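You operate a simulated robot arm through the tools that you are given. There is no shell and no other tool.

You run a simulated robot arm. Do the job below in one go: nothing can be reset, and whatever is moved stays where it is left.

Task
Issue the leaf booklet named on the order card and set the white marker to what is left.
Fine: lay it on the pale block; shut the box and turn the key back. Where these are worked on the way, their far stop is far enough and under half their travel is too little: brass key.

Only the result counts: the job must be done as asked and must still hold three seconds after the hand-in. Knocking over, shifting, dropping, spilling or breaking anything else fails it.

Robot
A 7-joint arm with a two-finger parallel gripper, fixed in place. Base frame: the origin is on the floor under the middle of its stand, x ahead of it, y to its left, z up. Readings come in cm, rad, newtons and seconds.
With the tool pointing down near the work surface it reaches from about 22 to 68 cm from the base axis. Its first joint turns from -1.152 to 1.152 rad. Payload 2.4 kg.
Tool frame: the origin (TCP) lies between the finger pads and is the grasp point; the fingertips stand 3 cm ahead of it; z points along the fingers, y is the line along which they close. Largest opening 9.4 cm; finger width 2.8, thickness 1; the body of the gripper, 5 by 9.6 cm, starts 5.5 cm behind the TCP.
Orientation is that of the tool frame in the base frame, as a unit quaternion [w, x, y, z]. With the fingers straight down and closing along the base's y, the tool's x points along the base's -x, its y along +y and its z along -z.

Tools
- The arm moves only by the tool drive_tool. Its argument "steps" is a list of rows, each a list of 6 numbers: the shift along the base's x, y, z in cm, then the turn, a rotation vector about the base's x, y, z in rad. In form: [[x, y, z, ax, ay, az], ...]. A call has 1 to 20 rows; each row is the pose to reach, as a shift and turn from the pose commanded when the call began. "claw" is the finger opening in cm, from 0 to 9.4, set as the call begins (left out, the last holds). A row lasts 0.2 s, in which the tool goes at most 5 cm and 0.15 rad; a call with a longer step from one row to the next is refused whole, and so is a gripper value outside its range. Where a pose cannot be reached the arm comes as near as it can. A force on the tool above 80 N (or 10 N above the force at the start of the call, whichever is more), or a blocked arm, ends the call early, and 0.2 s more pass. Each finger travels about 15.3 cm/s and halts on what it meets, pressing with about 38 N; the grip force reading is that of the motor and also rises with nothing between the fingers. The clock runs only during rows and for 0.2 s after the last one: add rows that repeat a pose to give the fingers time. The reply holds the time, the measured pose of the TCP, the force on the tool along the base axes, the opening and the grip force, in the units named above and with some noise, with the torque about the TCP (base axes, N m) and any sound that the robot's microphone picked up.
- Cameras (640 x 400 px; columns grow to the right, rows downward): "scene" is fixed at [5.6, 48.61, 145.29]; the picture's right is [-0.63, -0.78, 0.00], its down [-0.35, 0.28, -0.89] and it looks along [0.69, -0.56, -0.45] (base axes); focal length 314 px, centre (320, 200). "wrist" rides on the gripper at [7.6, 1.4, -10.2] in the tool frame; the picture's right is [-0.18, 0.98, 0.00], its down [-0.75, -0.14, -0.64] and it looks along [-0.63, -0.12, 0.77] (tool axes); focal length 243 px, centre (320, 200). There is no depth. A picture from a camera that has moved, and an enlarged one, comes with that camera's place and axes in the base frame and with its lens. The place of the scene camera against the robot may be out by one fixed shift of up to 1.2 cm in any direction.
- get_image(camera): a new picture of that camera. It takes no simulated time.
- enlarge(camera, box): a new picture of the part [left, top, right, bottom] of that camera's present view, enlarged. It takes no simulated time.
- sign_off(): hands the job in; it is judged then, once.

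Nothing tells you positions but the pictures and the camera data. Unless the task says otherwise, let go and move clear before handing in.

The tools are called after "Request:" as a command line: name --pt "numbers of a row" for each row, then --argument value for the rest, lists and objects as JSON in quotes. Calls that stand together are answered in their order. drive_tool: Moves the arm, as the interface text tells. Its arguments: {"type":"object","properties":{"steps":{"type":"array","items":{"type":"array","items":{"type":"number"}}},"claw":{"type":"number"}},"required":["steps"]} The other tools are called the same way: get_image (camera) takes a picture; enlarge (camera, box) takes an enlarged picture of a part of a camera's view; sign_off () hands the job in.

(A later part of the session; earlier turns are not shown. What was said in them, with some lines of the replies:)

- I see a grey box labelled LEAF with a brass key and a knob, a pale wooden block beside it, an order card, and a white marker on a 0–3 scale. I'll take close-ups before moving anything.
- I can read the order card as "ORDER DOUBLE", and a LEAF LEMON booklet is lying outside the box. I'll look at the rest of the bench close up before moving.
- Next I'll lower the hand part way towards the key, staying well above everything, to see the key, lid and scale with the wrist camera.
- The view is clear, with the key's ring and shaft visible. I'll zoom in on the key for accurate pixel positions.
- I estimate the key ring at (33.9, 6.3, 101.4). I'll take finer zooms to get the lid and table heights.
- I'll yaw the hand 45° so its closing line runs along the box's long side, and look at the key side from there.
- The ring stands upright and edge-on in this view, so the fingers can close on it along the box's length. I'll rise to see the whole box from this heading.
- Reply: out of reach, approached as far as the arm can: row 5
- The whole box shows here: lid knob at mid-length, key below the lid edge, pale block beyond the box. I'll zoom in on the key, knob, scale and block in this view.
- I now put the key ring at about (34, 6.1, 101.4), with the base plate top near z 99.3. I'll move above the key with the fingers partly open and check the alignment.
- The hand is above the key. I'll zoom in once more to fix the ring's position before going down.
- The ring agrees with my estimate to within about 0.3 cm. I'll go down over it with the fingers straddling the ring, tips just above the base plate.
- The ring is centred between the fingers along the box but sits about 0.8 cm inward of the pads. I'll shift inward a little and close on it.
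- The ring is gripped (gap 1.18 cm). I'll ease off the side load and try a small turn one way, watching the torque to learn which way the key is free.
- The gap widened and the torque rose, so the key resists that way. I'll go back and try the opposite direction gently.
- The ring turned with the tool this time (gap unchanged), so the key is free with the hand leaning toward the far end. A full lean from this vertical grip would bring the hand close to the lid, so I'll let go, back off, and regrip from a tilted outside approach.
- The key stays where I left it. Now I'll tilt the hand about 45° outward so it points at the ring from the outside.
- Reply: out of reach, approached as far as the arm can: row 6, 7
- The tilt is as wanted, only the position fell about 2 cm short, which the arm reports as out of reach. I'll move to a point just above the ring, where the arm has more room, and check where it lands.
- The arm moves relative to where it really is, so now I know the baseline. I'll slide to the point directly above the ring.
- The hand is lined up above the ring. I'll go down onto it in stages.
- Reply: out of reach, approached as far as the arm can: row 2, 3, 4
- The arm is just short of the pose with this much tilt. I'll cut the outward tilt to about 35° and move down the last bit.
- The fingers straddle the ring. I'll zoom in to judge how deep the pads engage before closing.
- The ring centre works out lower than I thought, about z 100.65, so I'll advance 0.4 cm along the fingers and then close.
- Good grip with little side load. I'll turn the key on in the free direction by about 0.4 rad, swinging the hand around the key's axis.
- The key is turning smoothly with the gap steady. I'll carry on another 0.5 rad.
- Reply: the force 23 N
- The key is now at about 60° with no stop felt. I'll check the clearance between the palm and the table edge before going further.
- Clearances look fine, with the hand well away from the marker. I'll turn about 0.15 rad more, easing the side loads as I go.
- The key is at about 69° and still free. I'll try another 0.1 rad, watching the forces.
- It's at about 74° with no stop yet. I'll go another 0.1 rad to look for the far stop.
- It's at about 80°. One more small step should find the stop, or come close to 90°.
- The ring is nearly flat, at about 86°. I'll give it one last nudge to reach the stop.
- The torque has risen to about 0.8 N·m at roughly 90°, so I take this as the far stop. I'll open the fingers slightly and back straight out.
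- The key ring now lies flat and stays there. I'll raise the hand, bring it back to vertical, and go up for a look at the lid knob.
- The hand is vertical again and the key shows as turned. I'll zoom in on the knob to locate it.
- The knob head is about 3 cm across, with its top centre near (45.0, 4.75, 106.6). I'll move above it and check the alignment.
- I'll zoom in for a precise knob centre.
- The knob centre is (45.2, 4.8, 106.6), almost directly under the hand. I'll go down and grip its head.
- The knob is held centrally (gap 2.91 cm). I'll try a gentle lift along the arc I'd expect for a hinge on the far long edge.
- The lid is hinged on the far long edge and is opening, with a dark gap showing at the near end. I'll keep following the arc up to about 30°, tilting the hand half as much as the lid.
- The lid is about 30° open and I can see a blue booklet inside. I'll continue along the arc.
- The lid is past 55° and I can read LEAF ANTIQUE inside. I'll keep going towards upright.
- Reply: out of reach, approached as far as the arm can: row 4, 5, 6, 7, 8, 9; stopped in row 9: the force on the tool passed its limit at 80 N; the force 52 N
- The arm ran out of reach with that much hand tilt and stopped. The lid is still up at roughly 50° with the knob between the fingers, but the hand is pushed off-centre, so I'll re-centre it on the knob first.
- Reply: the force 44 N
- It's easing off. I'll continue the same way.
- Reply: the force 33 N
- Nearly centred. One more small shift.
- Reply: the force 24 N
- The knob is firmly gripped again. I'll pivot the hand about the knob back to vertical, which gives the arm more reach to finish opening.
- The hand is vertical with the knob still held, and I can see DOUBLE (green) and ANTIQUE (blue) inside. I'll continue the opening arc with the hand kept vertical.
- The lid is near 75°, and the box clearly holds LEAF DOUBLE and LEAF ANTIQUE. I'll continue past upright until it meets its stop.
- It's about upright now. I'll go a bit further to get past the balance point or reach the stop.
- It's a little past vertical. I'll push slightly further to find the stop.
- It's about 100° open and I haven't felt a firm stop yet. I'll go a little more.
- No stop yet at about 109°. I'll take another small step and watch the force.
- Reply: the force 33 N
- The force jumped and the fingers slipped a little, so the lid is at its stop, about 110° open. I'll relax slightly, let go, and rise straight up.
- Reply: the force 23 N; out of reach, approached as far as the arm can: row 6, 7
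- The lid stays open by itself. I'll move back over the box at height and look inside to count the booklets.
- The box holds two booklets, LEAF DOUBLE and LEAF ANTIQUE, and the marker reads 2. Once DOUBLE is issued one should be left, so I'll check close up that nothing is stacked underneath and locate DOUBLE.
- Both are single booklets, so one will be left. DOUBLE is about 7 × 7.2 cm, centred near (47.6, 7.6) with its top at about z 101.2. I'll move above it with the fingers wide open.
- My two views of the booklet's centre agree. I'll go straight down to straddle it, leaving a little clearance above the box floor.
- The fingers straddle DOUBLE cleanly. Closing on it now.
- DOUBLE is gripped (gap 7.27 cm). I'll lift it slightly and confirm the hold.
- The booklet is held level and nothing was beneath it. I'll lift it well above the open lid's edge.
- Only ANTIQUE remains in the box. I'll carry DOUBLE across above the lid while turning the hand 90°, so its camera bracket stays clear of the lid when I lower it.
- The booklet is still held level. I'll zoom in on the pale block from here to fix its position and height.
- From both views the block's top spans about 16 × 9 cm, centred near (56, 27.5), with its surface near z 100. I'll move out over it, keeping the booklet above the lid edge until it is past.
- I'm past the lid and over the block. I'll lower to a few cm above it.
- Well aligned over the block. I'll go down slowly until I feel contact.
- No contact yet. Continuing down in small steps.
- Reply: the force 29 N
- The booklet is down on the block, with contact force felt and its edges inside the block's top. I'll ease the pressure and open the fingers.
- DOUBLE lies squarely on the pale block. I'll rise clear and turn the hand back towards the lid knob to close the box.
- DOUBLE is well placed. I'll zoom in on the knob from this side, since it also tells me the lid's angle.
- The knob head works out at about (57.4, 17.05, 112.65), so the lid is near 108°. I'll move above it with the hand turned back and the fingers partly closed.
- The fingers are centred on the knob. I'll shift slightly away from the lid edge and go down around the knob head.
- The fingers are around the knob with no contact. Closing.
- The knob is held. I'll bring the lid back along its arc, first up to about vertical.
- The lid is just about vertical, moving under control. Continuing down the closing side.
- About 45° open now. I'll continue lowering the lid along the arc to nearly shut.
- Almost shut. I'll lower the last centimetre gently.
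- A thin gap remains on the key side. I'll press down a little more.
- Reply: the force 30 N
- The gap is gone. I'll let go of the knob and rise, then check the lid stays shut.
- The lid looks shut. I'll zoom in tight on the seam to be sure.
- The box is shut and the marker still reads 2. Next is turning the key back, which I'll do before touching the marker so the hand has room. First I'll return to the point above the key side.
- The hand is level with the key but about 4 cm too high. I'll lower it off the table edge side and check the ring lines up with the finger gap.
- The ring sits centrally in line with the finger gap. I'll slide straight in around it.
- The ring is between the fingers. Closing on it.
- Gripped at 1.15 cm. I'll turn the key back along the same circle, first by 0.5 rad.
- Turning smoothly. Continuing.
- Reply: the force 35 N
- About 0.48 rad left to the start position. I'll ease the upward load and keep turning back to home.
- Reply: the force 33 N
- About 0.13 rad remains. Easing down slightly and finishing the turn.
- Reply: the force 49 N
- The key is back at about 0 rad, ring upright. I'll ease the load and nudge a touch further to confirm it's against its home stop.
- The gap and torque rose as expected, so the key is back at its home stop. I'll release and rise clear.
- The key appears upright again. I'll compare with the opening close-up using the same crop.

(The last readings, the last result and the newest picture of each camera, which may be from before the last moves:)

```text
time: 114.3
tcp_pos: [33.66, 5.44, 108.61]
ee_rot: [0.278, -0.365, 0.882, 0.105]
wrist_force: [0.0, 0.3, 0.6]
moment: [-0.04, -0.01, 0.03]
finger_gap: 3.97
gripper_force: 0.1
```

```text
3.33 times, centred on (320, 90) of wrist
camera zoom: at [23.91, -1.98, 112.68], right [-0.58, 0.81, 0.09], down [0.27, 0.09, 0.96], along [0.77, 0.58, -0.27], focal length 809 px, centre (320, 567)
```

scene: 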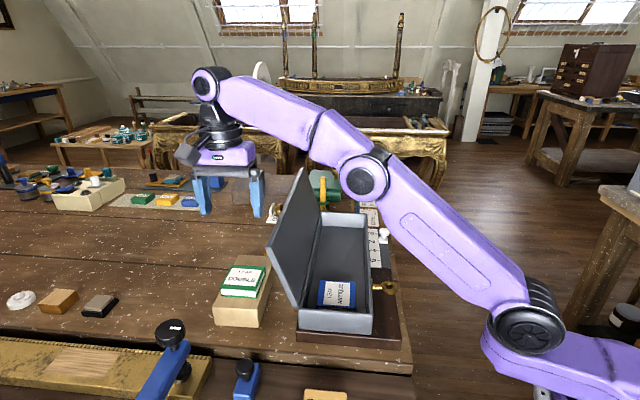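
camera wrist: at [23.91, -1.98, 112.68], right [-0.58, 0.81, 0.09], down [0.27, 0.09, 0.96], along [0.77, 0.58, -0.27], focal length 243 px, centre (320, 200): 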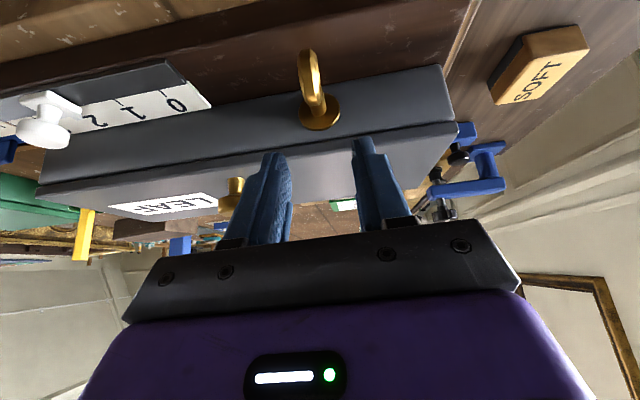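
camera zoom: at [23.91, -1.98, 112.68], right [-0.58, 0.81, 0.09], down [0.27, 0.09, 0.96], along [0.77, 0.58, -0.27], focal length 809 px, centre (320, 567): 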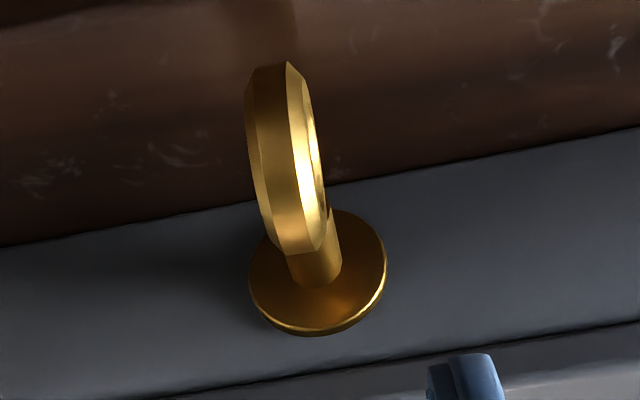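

The crop matches the opening picture, so the key is home and the lid seam is unchanged. Now the marker: I'll straighten the hand and move above it.

Request:
drive_tool --pt "0 0 1.5 -0.083 0.088 0" --pt "0 0 3.5 -0.165 0.176 0" --pt "1 -1 5.5 -0.248 0.264 0" --pt "3 -3 7.5 -0.331 0.352 0" --pt "5.5 -5.5 8 -0.4135 0.44 0" --pt "8.5 -8.3 7 -0.4135 0.44 0" --pt "11.5 -11.2 5.5 -0.4135 0.44 0" --pt "14.24 -13.74 4.2 -0.4135 0.44 0" --pt "14.24 -13.74 4.2 -0.4135 0.44 0" --claw 5.5

Request:
get_image --camera "wrist"

Request:
enlarge --camera "wrist" --box '[240, 70, 420, 190]'

Request:
enlarge --camera "scene" --box '[340, 190, 420, 270]'

```text
time: 116.3
tcp_pos: [47.97, -8.38, 112.81]
ee_rot: [0.001, -0.382, 0.924, 0.0]
wrist_force: [-0.2, -0.4, -0.1]
moment: [-0.01, 0.01, 0.02]
finger_gap: 5.5
gripper_force: 0.1
```

```text
taken
camera wrist: at [41.46, -12.67, 123.05], right [-0.56, 0.83, 0.0], down [0.63, 0.43, 0.64], along [0.53, 0.36, -0.77], focal length 243 px, centre (320, 200)
```

wrist: 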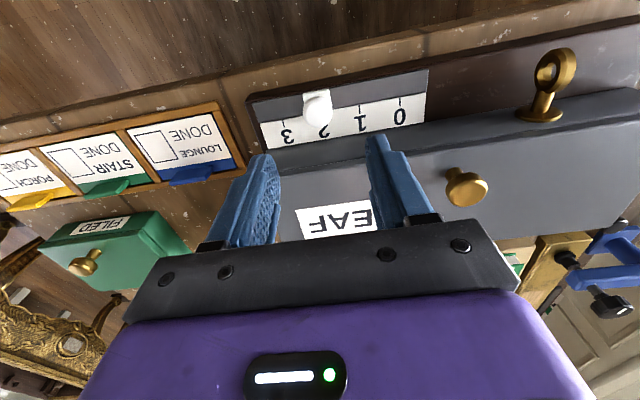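

```text
3.33 times, centred on (330, 130) of wrist
camera zoom: at [41.46, -12.67, 123.05], right [-0.56, 0.83, 0.0], down [0.63, 0.43, 0.64], along [0.53, 0.36, -0.77], focal length 809 px, centre (287, 433)
```

zoom: 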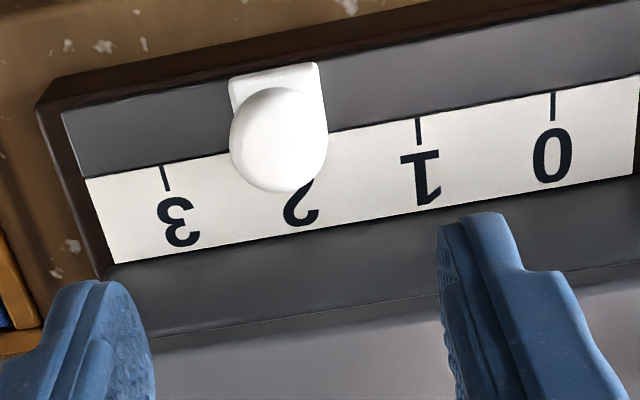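

```text
5.00 times, centred on (380, 230) of scene
camera zoom: at [5.61, 48.61, 145.29], right [-0.63, -0.78, 0.0], down [-0.35, 0.28, -0.89], along [0.69, -0.56, -0.45], focal length 1568 px, centre (20, 50)
```

zoom: 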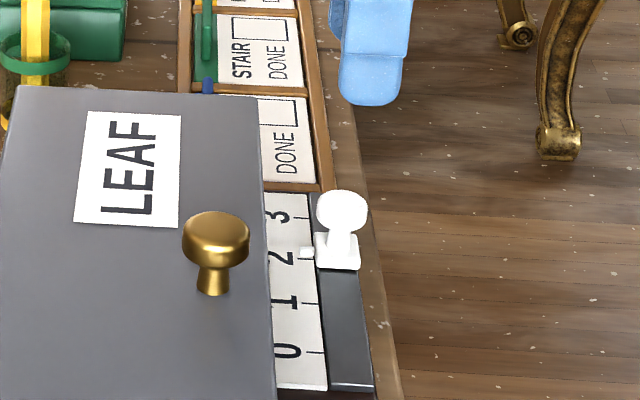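

The marker's knob is at (48.0, -8.45), with the tick spacing about 3.9 cm, so mark 1 is 3.9 cm back along the rail. I'll go down and grip the knob.

Request:
drive_tool --pt "0.03 -0.07 -2.5 0 0 0" --pt "0.03 -0.07 -5 0 0 0" --pt "0.03 -0.07 -7 0 0 0" --pt "0.03 -0.07 -8.5 0 0 0" --pt "0.03 -0.07 -9.3 0 0 0" --pt "0.03 -0.07 -9.3 0 0 0" --claw 5.5

Request:
get_image --camera "wrist"

Request:
enlarge --camera "scene" --box '[340, 190, 420, 270]'

```text
time: 117.7
tcp_pos: [47.9, -8.41, 103.48]
ee_rot: [0.0, -0.382, 0.924, 0.001]
wrist_force: [0.4, -0.6, -0.2]
moment: [-0.01, -0.01, 0.0]
finger_gap: 5.48
gripper_force: 0.1
```

```text
taken
camera wrist: at [41.42, -12.69, 113.75], right [-0.56, 0.83, 0.0], down [0.63, 0.43, 0.64], along [0.53, 0.36, -0.77], focal length 243 px, centre (320, 200)
```

wrist: 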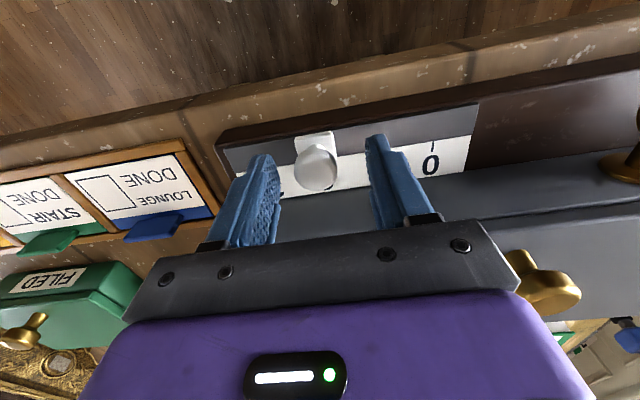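

```text
5.00 times, centred on (380, 230) of scene
camera zoom: at [5.6, 48.61, 145.29], right [-0.63, -0.78, 0.0], down [-0.35, 0.28, -0.89], along [0.69, -0.56, -0.45], focal length 1568 px, centre (20, 50)
```

zoom: 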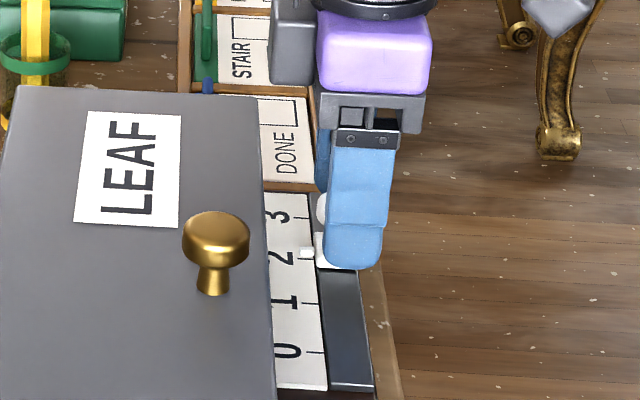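

The knob sits between the fingers. Closing on it.

Request:
drive_tool --pt "0 0 0 0 0 0" --pt "0 0 0 0 0 0" --pt "0 0 0 0 0 0" --claw 1.2

Request:
get_image --camera "wrist"

Request:
enlarge --camera "wrist" --box '[230, 90, 450, 230]'

```text
time: 118.5
tcp_pos: [47.86, -8.3, 103.55]
ee_rot: [0.0, -0.382, 0.924, 0.0]
wrist_force: [-0.1, 0.3, -4.3]
moment: [0.03, -0.03, -0.02]
finger_gap: 2.44
gripper_force: 44.8
```

```text
taken
camera wrist: at [41.42, -12.69, 113.76], right [-0.56, 0.83, 0.0], down [0.63, 0.43, 0.64], along [0.53, 0.36, -0.77], focal length 243 px, centre (320, 200)
```

wrist: 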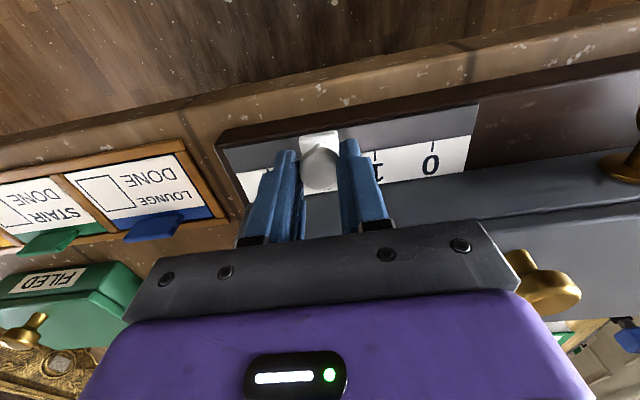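

```text
2.86 times, centred on (340, 160) of wrist
camera zoom: at [41.42, -12.69, 113.76], right [-0.56, 0.83, 0.0], down [0.63, 0.43, 0.64], along [0.53, 0.36, -0.77], focal length 693 px, centre (263, 314)
```

zoom: 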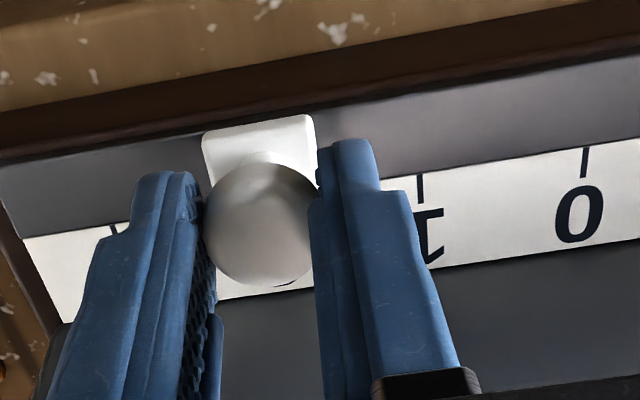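

Gripped at 2.44 cm. I'll slide the marker back along the rail towards 1.

Request:
drive_tool --pt "-0.25 0.25 0 0 0 0" --pt "-0.6 0.6 0 0 0 0" --pt "-0.95 0.95 0 0 0 0" --pt "-1.3 1.3 0 0 0 0" --pt "-1.65 1.65 0 0 0 0" --pt "-2.0 2.0 0 0 0 0" --pt "-2.3 2.3 0 0 0 0" --pt "-2.55 2.55 0 0 0 0" --pt "-2.7 2.7 0 0 0 0" --pt "-2.7 2.7 0 0 0 0"

Request:
get_image --camera "wrist"

Request:
enlarge --camera "scene" --box '[350, 215, 410, 265]'

Request:
enlarge --camera "wrist" --box '[230, 90, 450, 230]'

```text
time: 120.7
tcp_pos: [45.31, -5.56, 103.54]
ee_rot: [0.001, -0.382, 0.924, -0.001]
wrist_force: [-1.3, -1.3, 0.6]
moment: [-0.1, 0.06, 0.0]
finger_gap: 2.47
gripper_force: 44.8
```

```text
taken
camera wrist: at [38.74, -10.02, 113.76], right [-0.56, 0.83, 0.0], down [0.63, 0.43, 0.64], along [0.53, 0.36, -0.77], focal length 243 px, centre (320, 200)
```

wrist: 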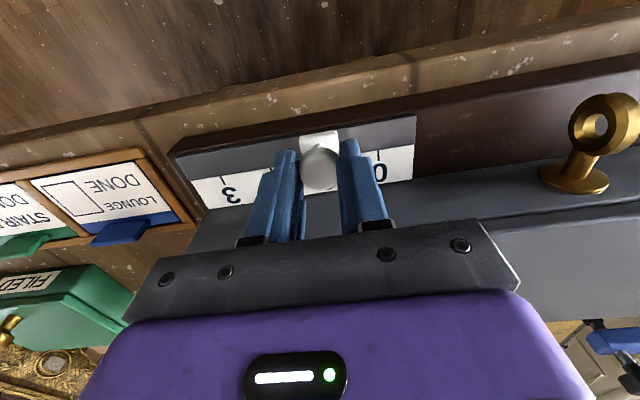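

```text
8.00 times, centred on (380, 240) of scene
camera zoom: at [5.6, 48.6, 145.29], right [-0.63, -0.78, 0.0], down [-0.35, 0.28, -0.89], along [0.69, -0.56, -0.45], focal length 2509 px, centre (-160, -120)
```

zoom: 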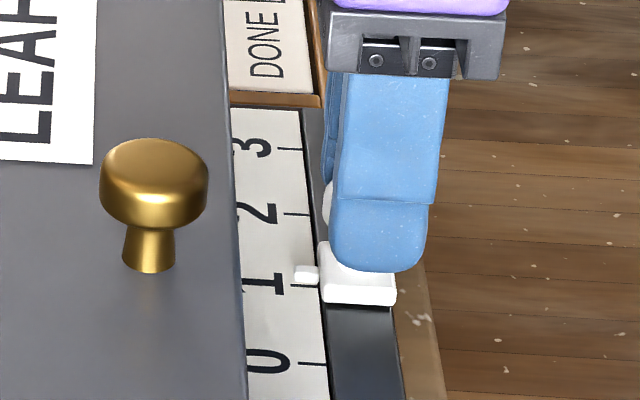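

```text
2.86 times, centred on (340, 160) of wrist
camera zoom: at [38.74, -10.02, 113.76], right [-0.56, 0.83, 0.0], down [0.63, 0.43, 0.64], along [0.53, 0.36, -0.77], focal length 693 px, centre (263, 314)
```

zoom: 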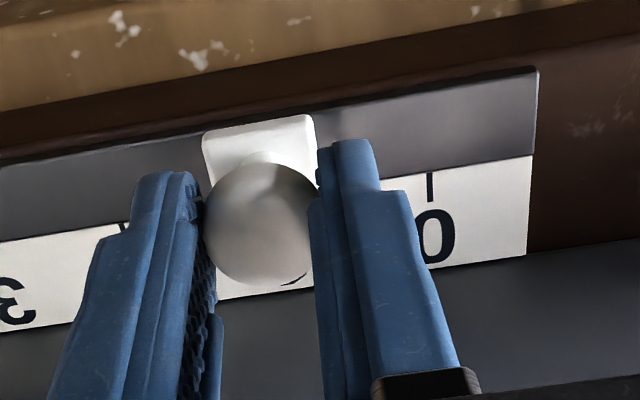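

The pointer now sits against 1 with the same small offset it had at 2. I'll zoom in closer before letting go.

Request:
enlarge --camera "scene" --box '[375, 230, 405, 260]'

```text
13.33 times, centred on (390, 245) of scene
camera zoom: at [5.6, 48.6, 145.29], right [-0.63, -0.78, 0.0], down [-0.35, 0.28, -0.89], along [0.69, -0.56, -0.45], focal length 4181 px, centre (-613, -400)
```

zoom: 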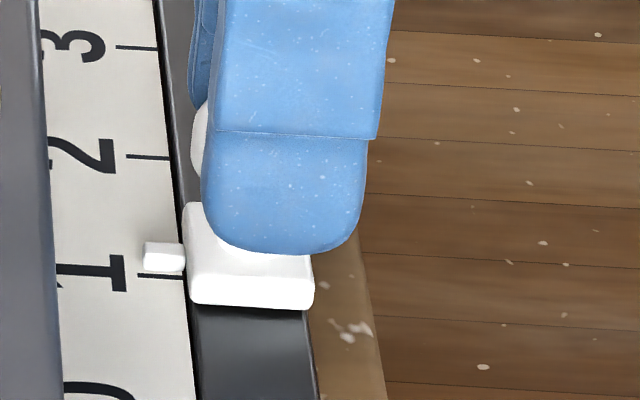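

The pointer is on 1, within about a millimetre. I'll open the fingers and rise straight up.

Request:
drive_tool --pt "0 0 0 0 0 0" --pt "0 0 0 0 0 0" --pt "0 0 1.5 0 0 0" --pt "0 0 4 0 0 0" --pt "0 0 7 0 0 0" --pt "0 0 10 0 0 0" --pt "0 0 10 0 0 0" --claw 5.5

Request:
get_image --camera "wrist"

Request:
enlarge --camera "wrist" --box '[230, 70, 430, 190]'

Request:
enlarge --camera "scene" --box '[375, 220, 405, 260]'

```text
time: 122.3
tcp_pos: [45.18, -5.63, 113.51]
ee_rot: [0.0, -0.382, 0.924, 0.0]
wrist_force: [0.1, 0.3, 0.1]
moment: [-0.01, -0.04, 0.01]
finger_gap: 5.49
gripper_force: 0.0
```

```text
taken
camera wrist: at [38.72, -10.01, 123.76], right [-0.56, 0.83, 0.0], down [0.63, 0.43, 0.64], along [0.53, 0.36, -0.77], focal length 243 px, centre (320, 200)
```

wrist: 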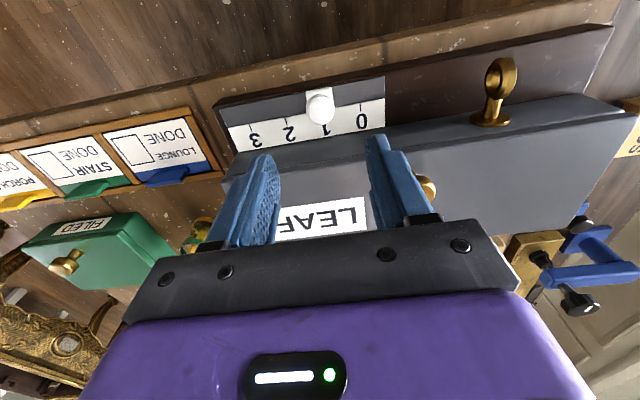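

```text
3.20 times, centred on (330, 130) of wrist
camera zoom: at [38.72, -10.01, 123.76], right [-0.56, 0.83, 0.0], down [0.63, 0.43, 0.64], along [0.53, 0.36, -0.77], focal length 776 px, centre (288, 424)
```

zoom: 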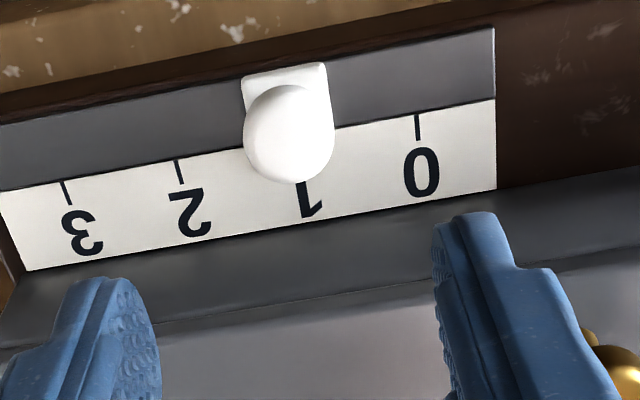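

```text
10.00 times, centred on (390, 240) of scene
camera zoom: at [5.6, 48.61, 145.29], right [-0.63, -0.78, 0.0], down [-0.35, 0.28, -0.89], along [0.69, -0.56, -0.45], focal length 3136 px, centre (-380, -200)
```

zoom: 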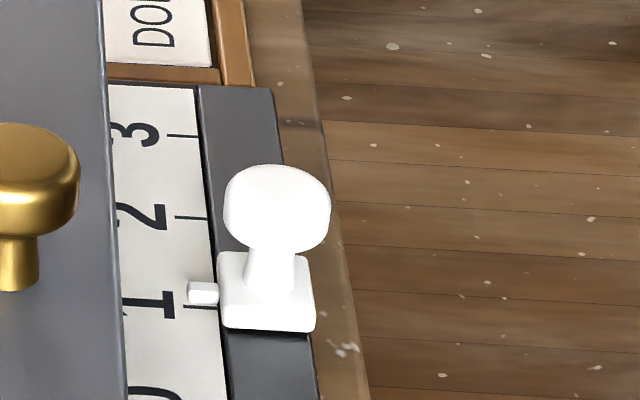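

The marker stands at 1. I'll move the hand clear and check the whole scene once more before handing in.

Request:
drive_tool --pt "-1 1 3 0 0 0" --pt "-2.5 2 6 0 0 0" --pt "-4 3 9 0 0 0" --pt "-6 4 12 0 0 0" --pt "-8 5 14 0 0 0" --pt "-8 5 14 0 0 0"

Request:
get_image --camera "scene"

Request:
enlarge --camera "scene" --box '[190, 160, 430, 360]'

Request:
enlarge --camera "scene" --box '[205, 240, 295, 340]'

Request:
enlarge --camera "scene" --box '[350, 270, 420, 350]'

```text
time: 123.7
tcp_pos: [37.15, -0.55, 127.58]
ee_rot: [0.0, -0.382, 0.924, -0.001]
wrist_force: [0.7, 0.8, 0.0]
moment: [-0.02, -0.01, 0.01]
finger_gap: 5.52
gripper_force: 0.0
```

```text
taken
```

scene: 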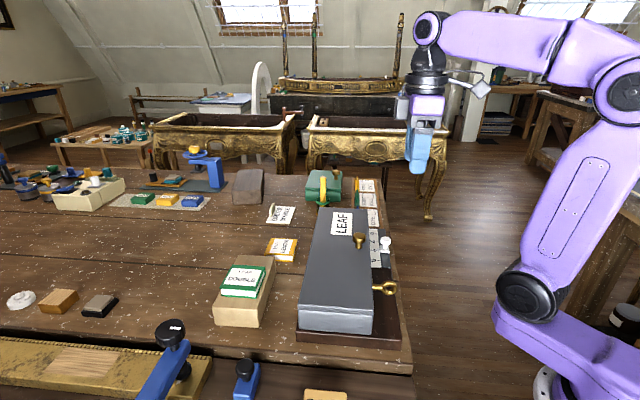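

```text
2.00 times, centred on (310, 260) of scene
camera zoom: at [5.6, 48.61, 145.29], right [-0.63, -0.78, 0.0], down [-0.35, 0.28, -0.89], along [0.69, -0.56, -0.45], focal length 627 px, centre (340, 80)
```

zoom: 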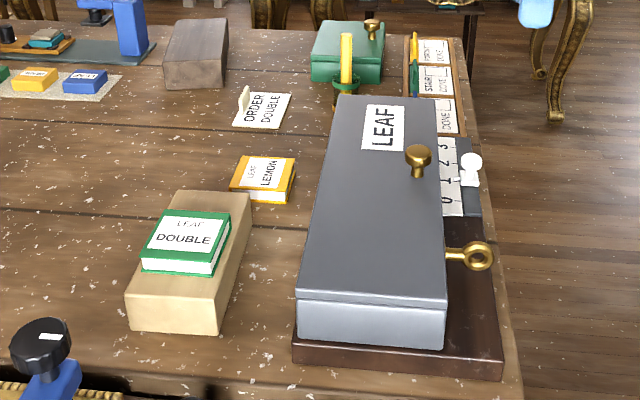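

```text
4.00 times, centred on (250, 290) of scene
camera zoom: at [5.6, 48.61, 145.29], right [-0.63, -0.78, 0.0], down [-0.35, 0.28, -0.89], along [0.69, -0.56, -0.45], focal length 1254 px, centre (600, -160)
```

zoom: 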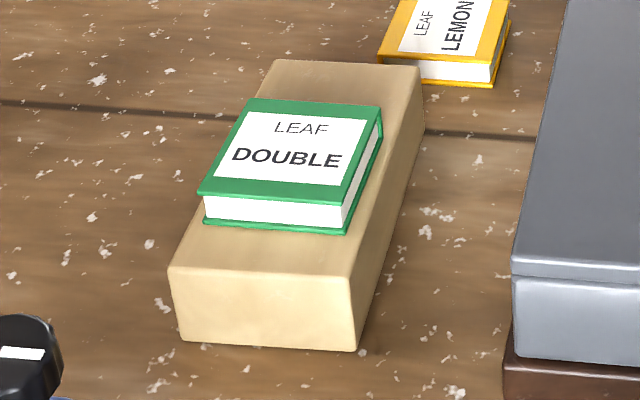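

```text
5.00 times, centred on (385, 310) of scene
camera zoom: at [5.6, 48.61, 145.29], right [-0.63, -0.78, 0.0], down [-0.35, 0.28, -0.89], along [0.69, -0.56, -0.45], focal length 1568 px, centre (-5, -350)
```

zoom: 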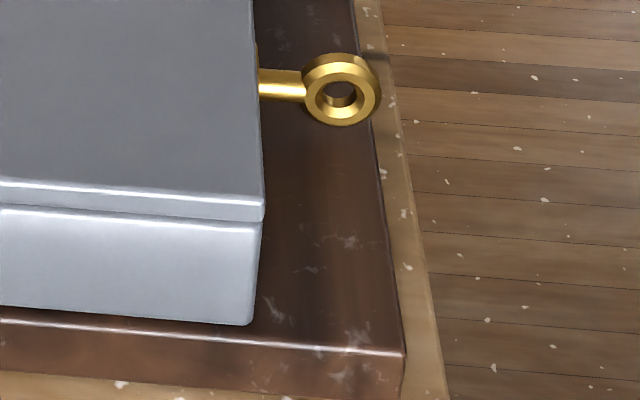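

DOUBLE lies on the pale block, the box is shut with ANTIQUE inside, the key is back upright and the marker stands at 1. The hand is clear and nothing else has shifted, so I'm handing in.

Request:
sign_off

```text
The job is handed in.
```

The job is handed in, and my last pictures show everything in place; the hand-in reply gave no verdict.

- **Booklet:** LEAF DOUBLE, the one named on the order card, lies flat and centred on the pale block.
- **Box:** It is shut, and the seam looks the same as at the start. I turned the brass key about 90° until the torque rose, which I took as its far stop, then turned it back until it met its home stop.
- **Marker:** It stands at 1, to within about a millimetre. Only ANTIQUE is left in the box. I did not count the LEAF LEMON booklet lying on the table, because the marker read 2 while the box held two booklets.

While I was opening the lid, the arm ran out of reach and stopped at its force limit. The lid stayed up, and I regripped the knob and finished opening it. Nothing else looks moved compared with the first pictures, and the hand is clear.
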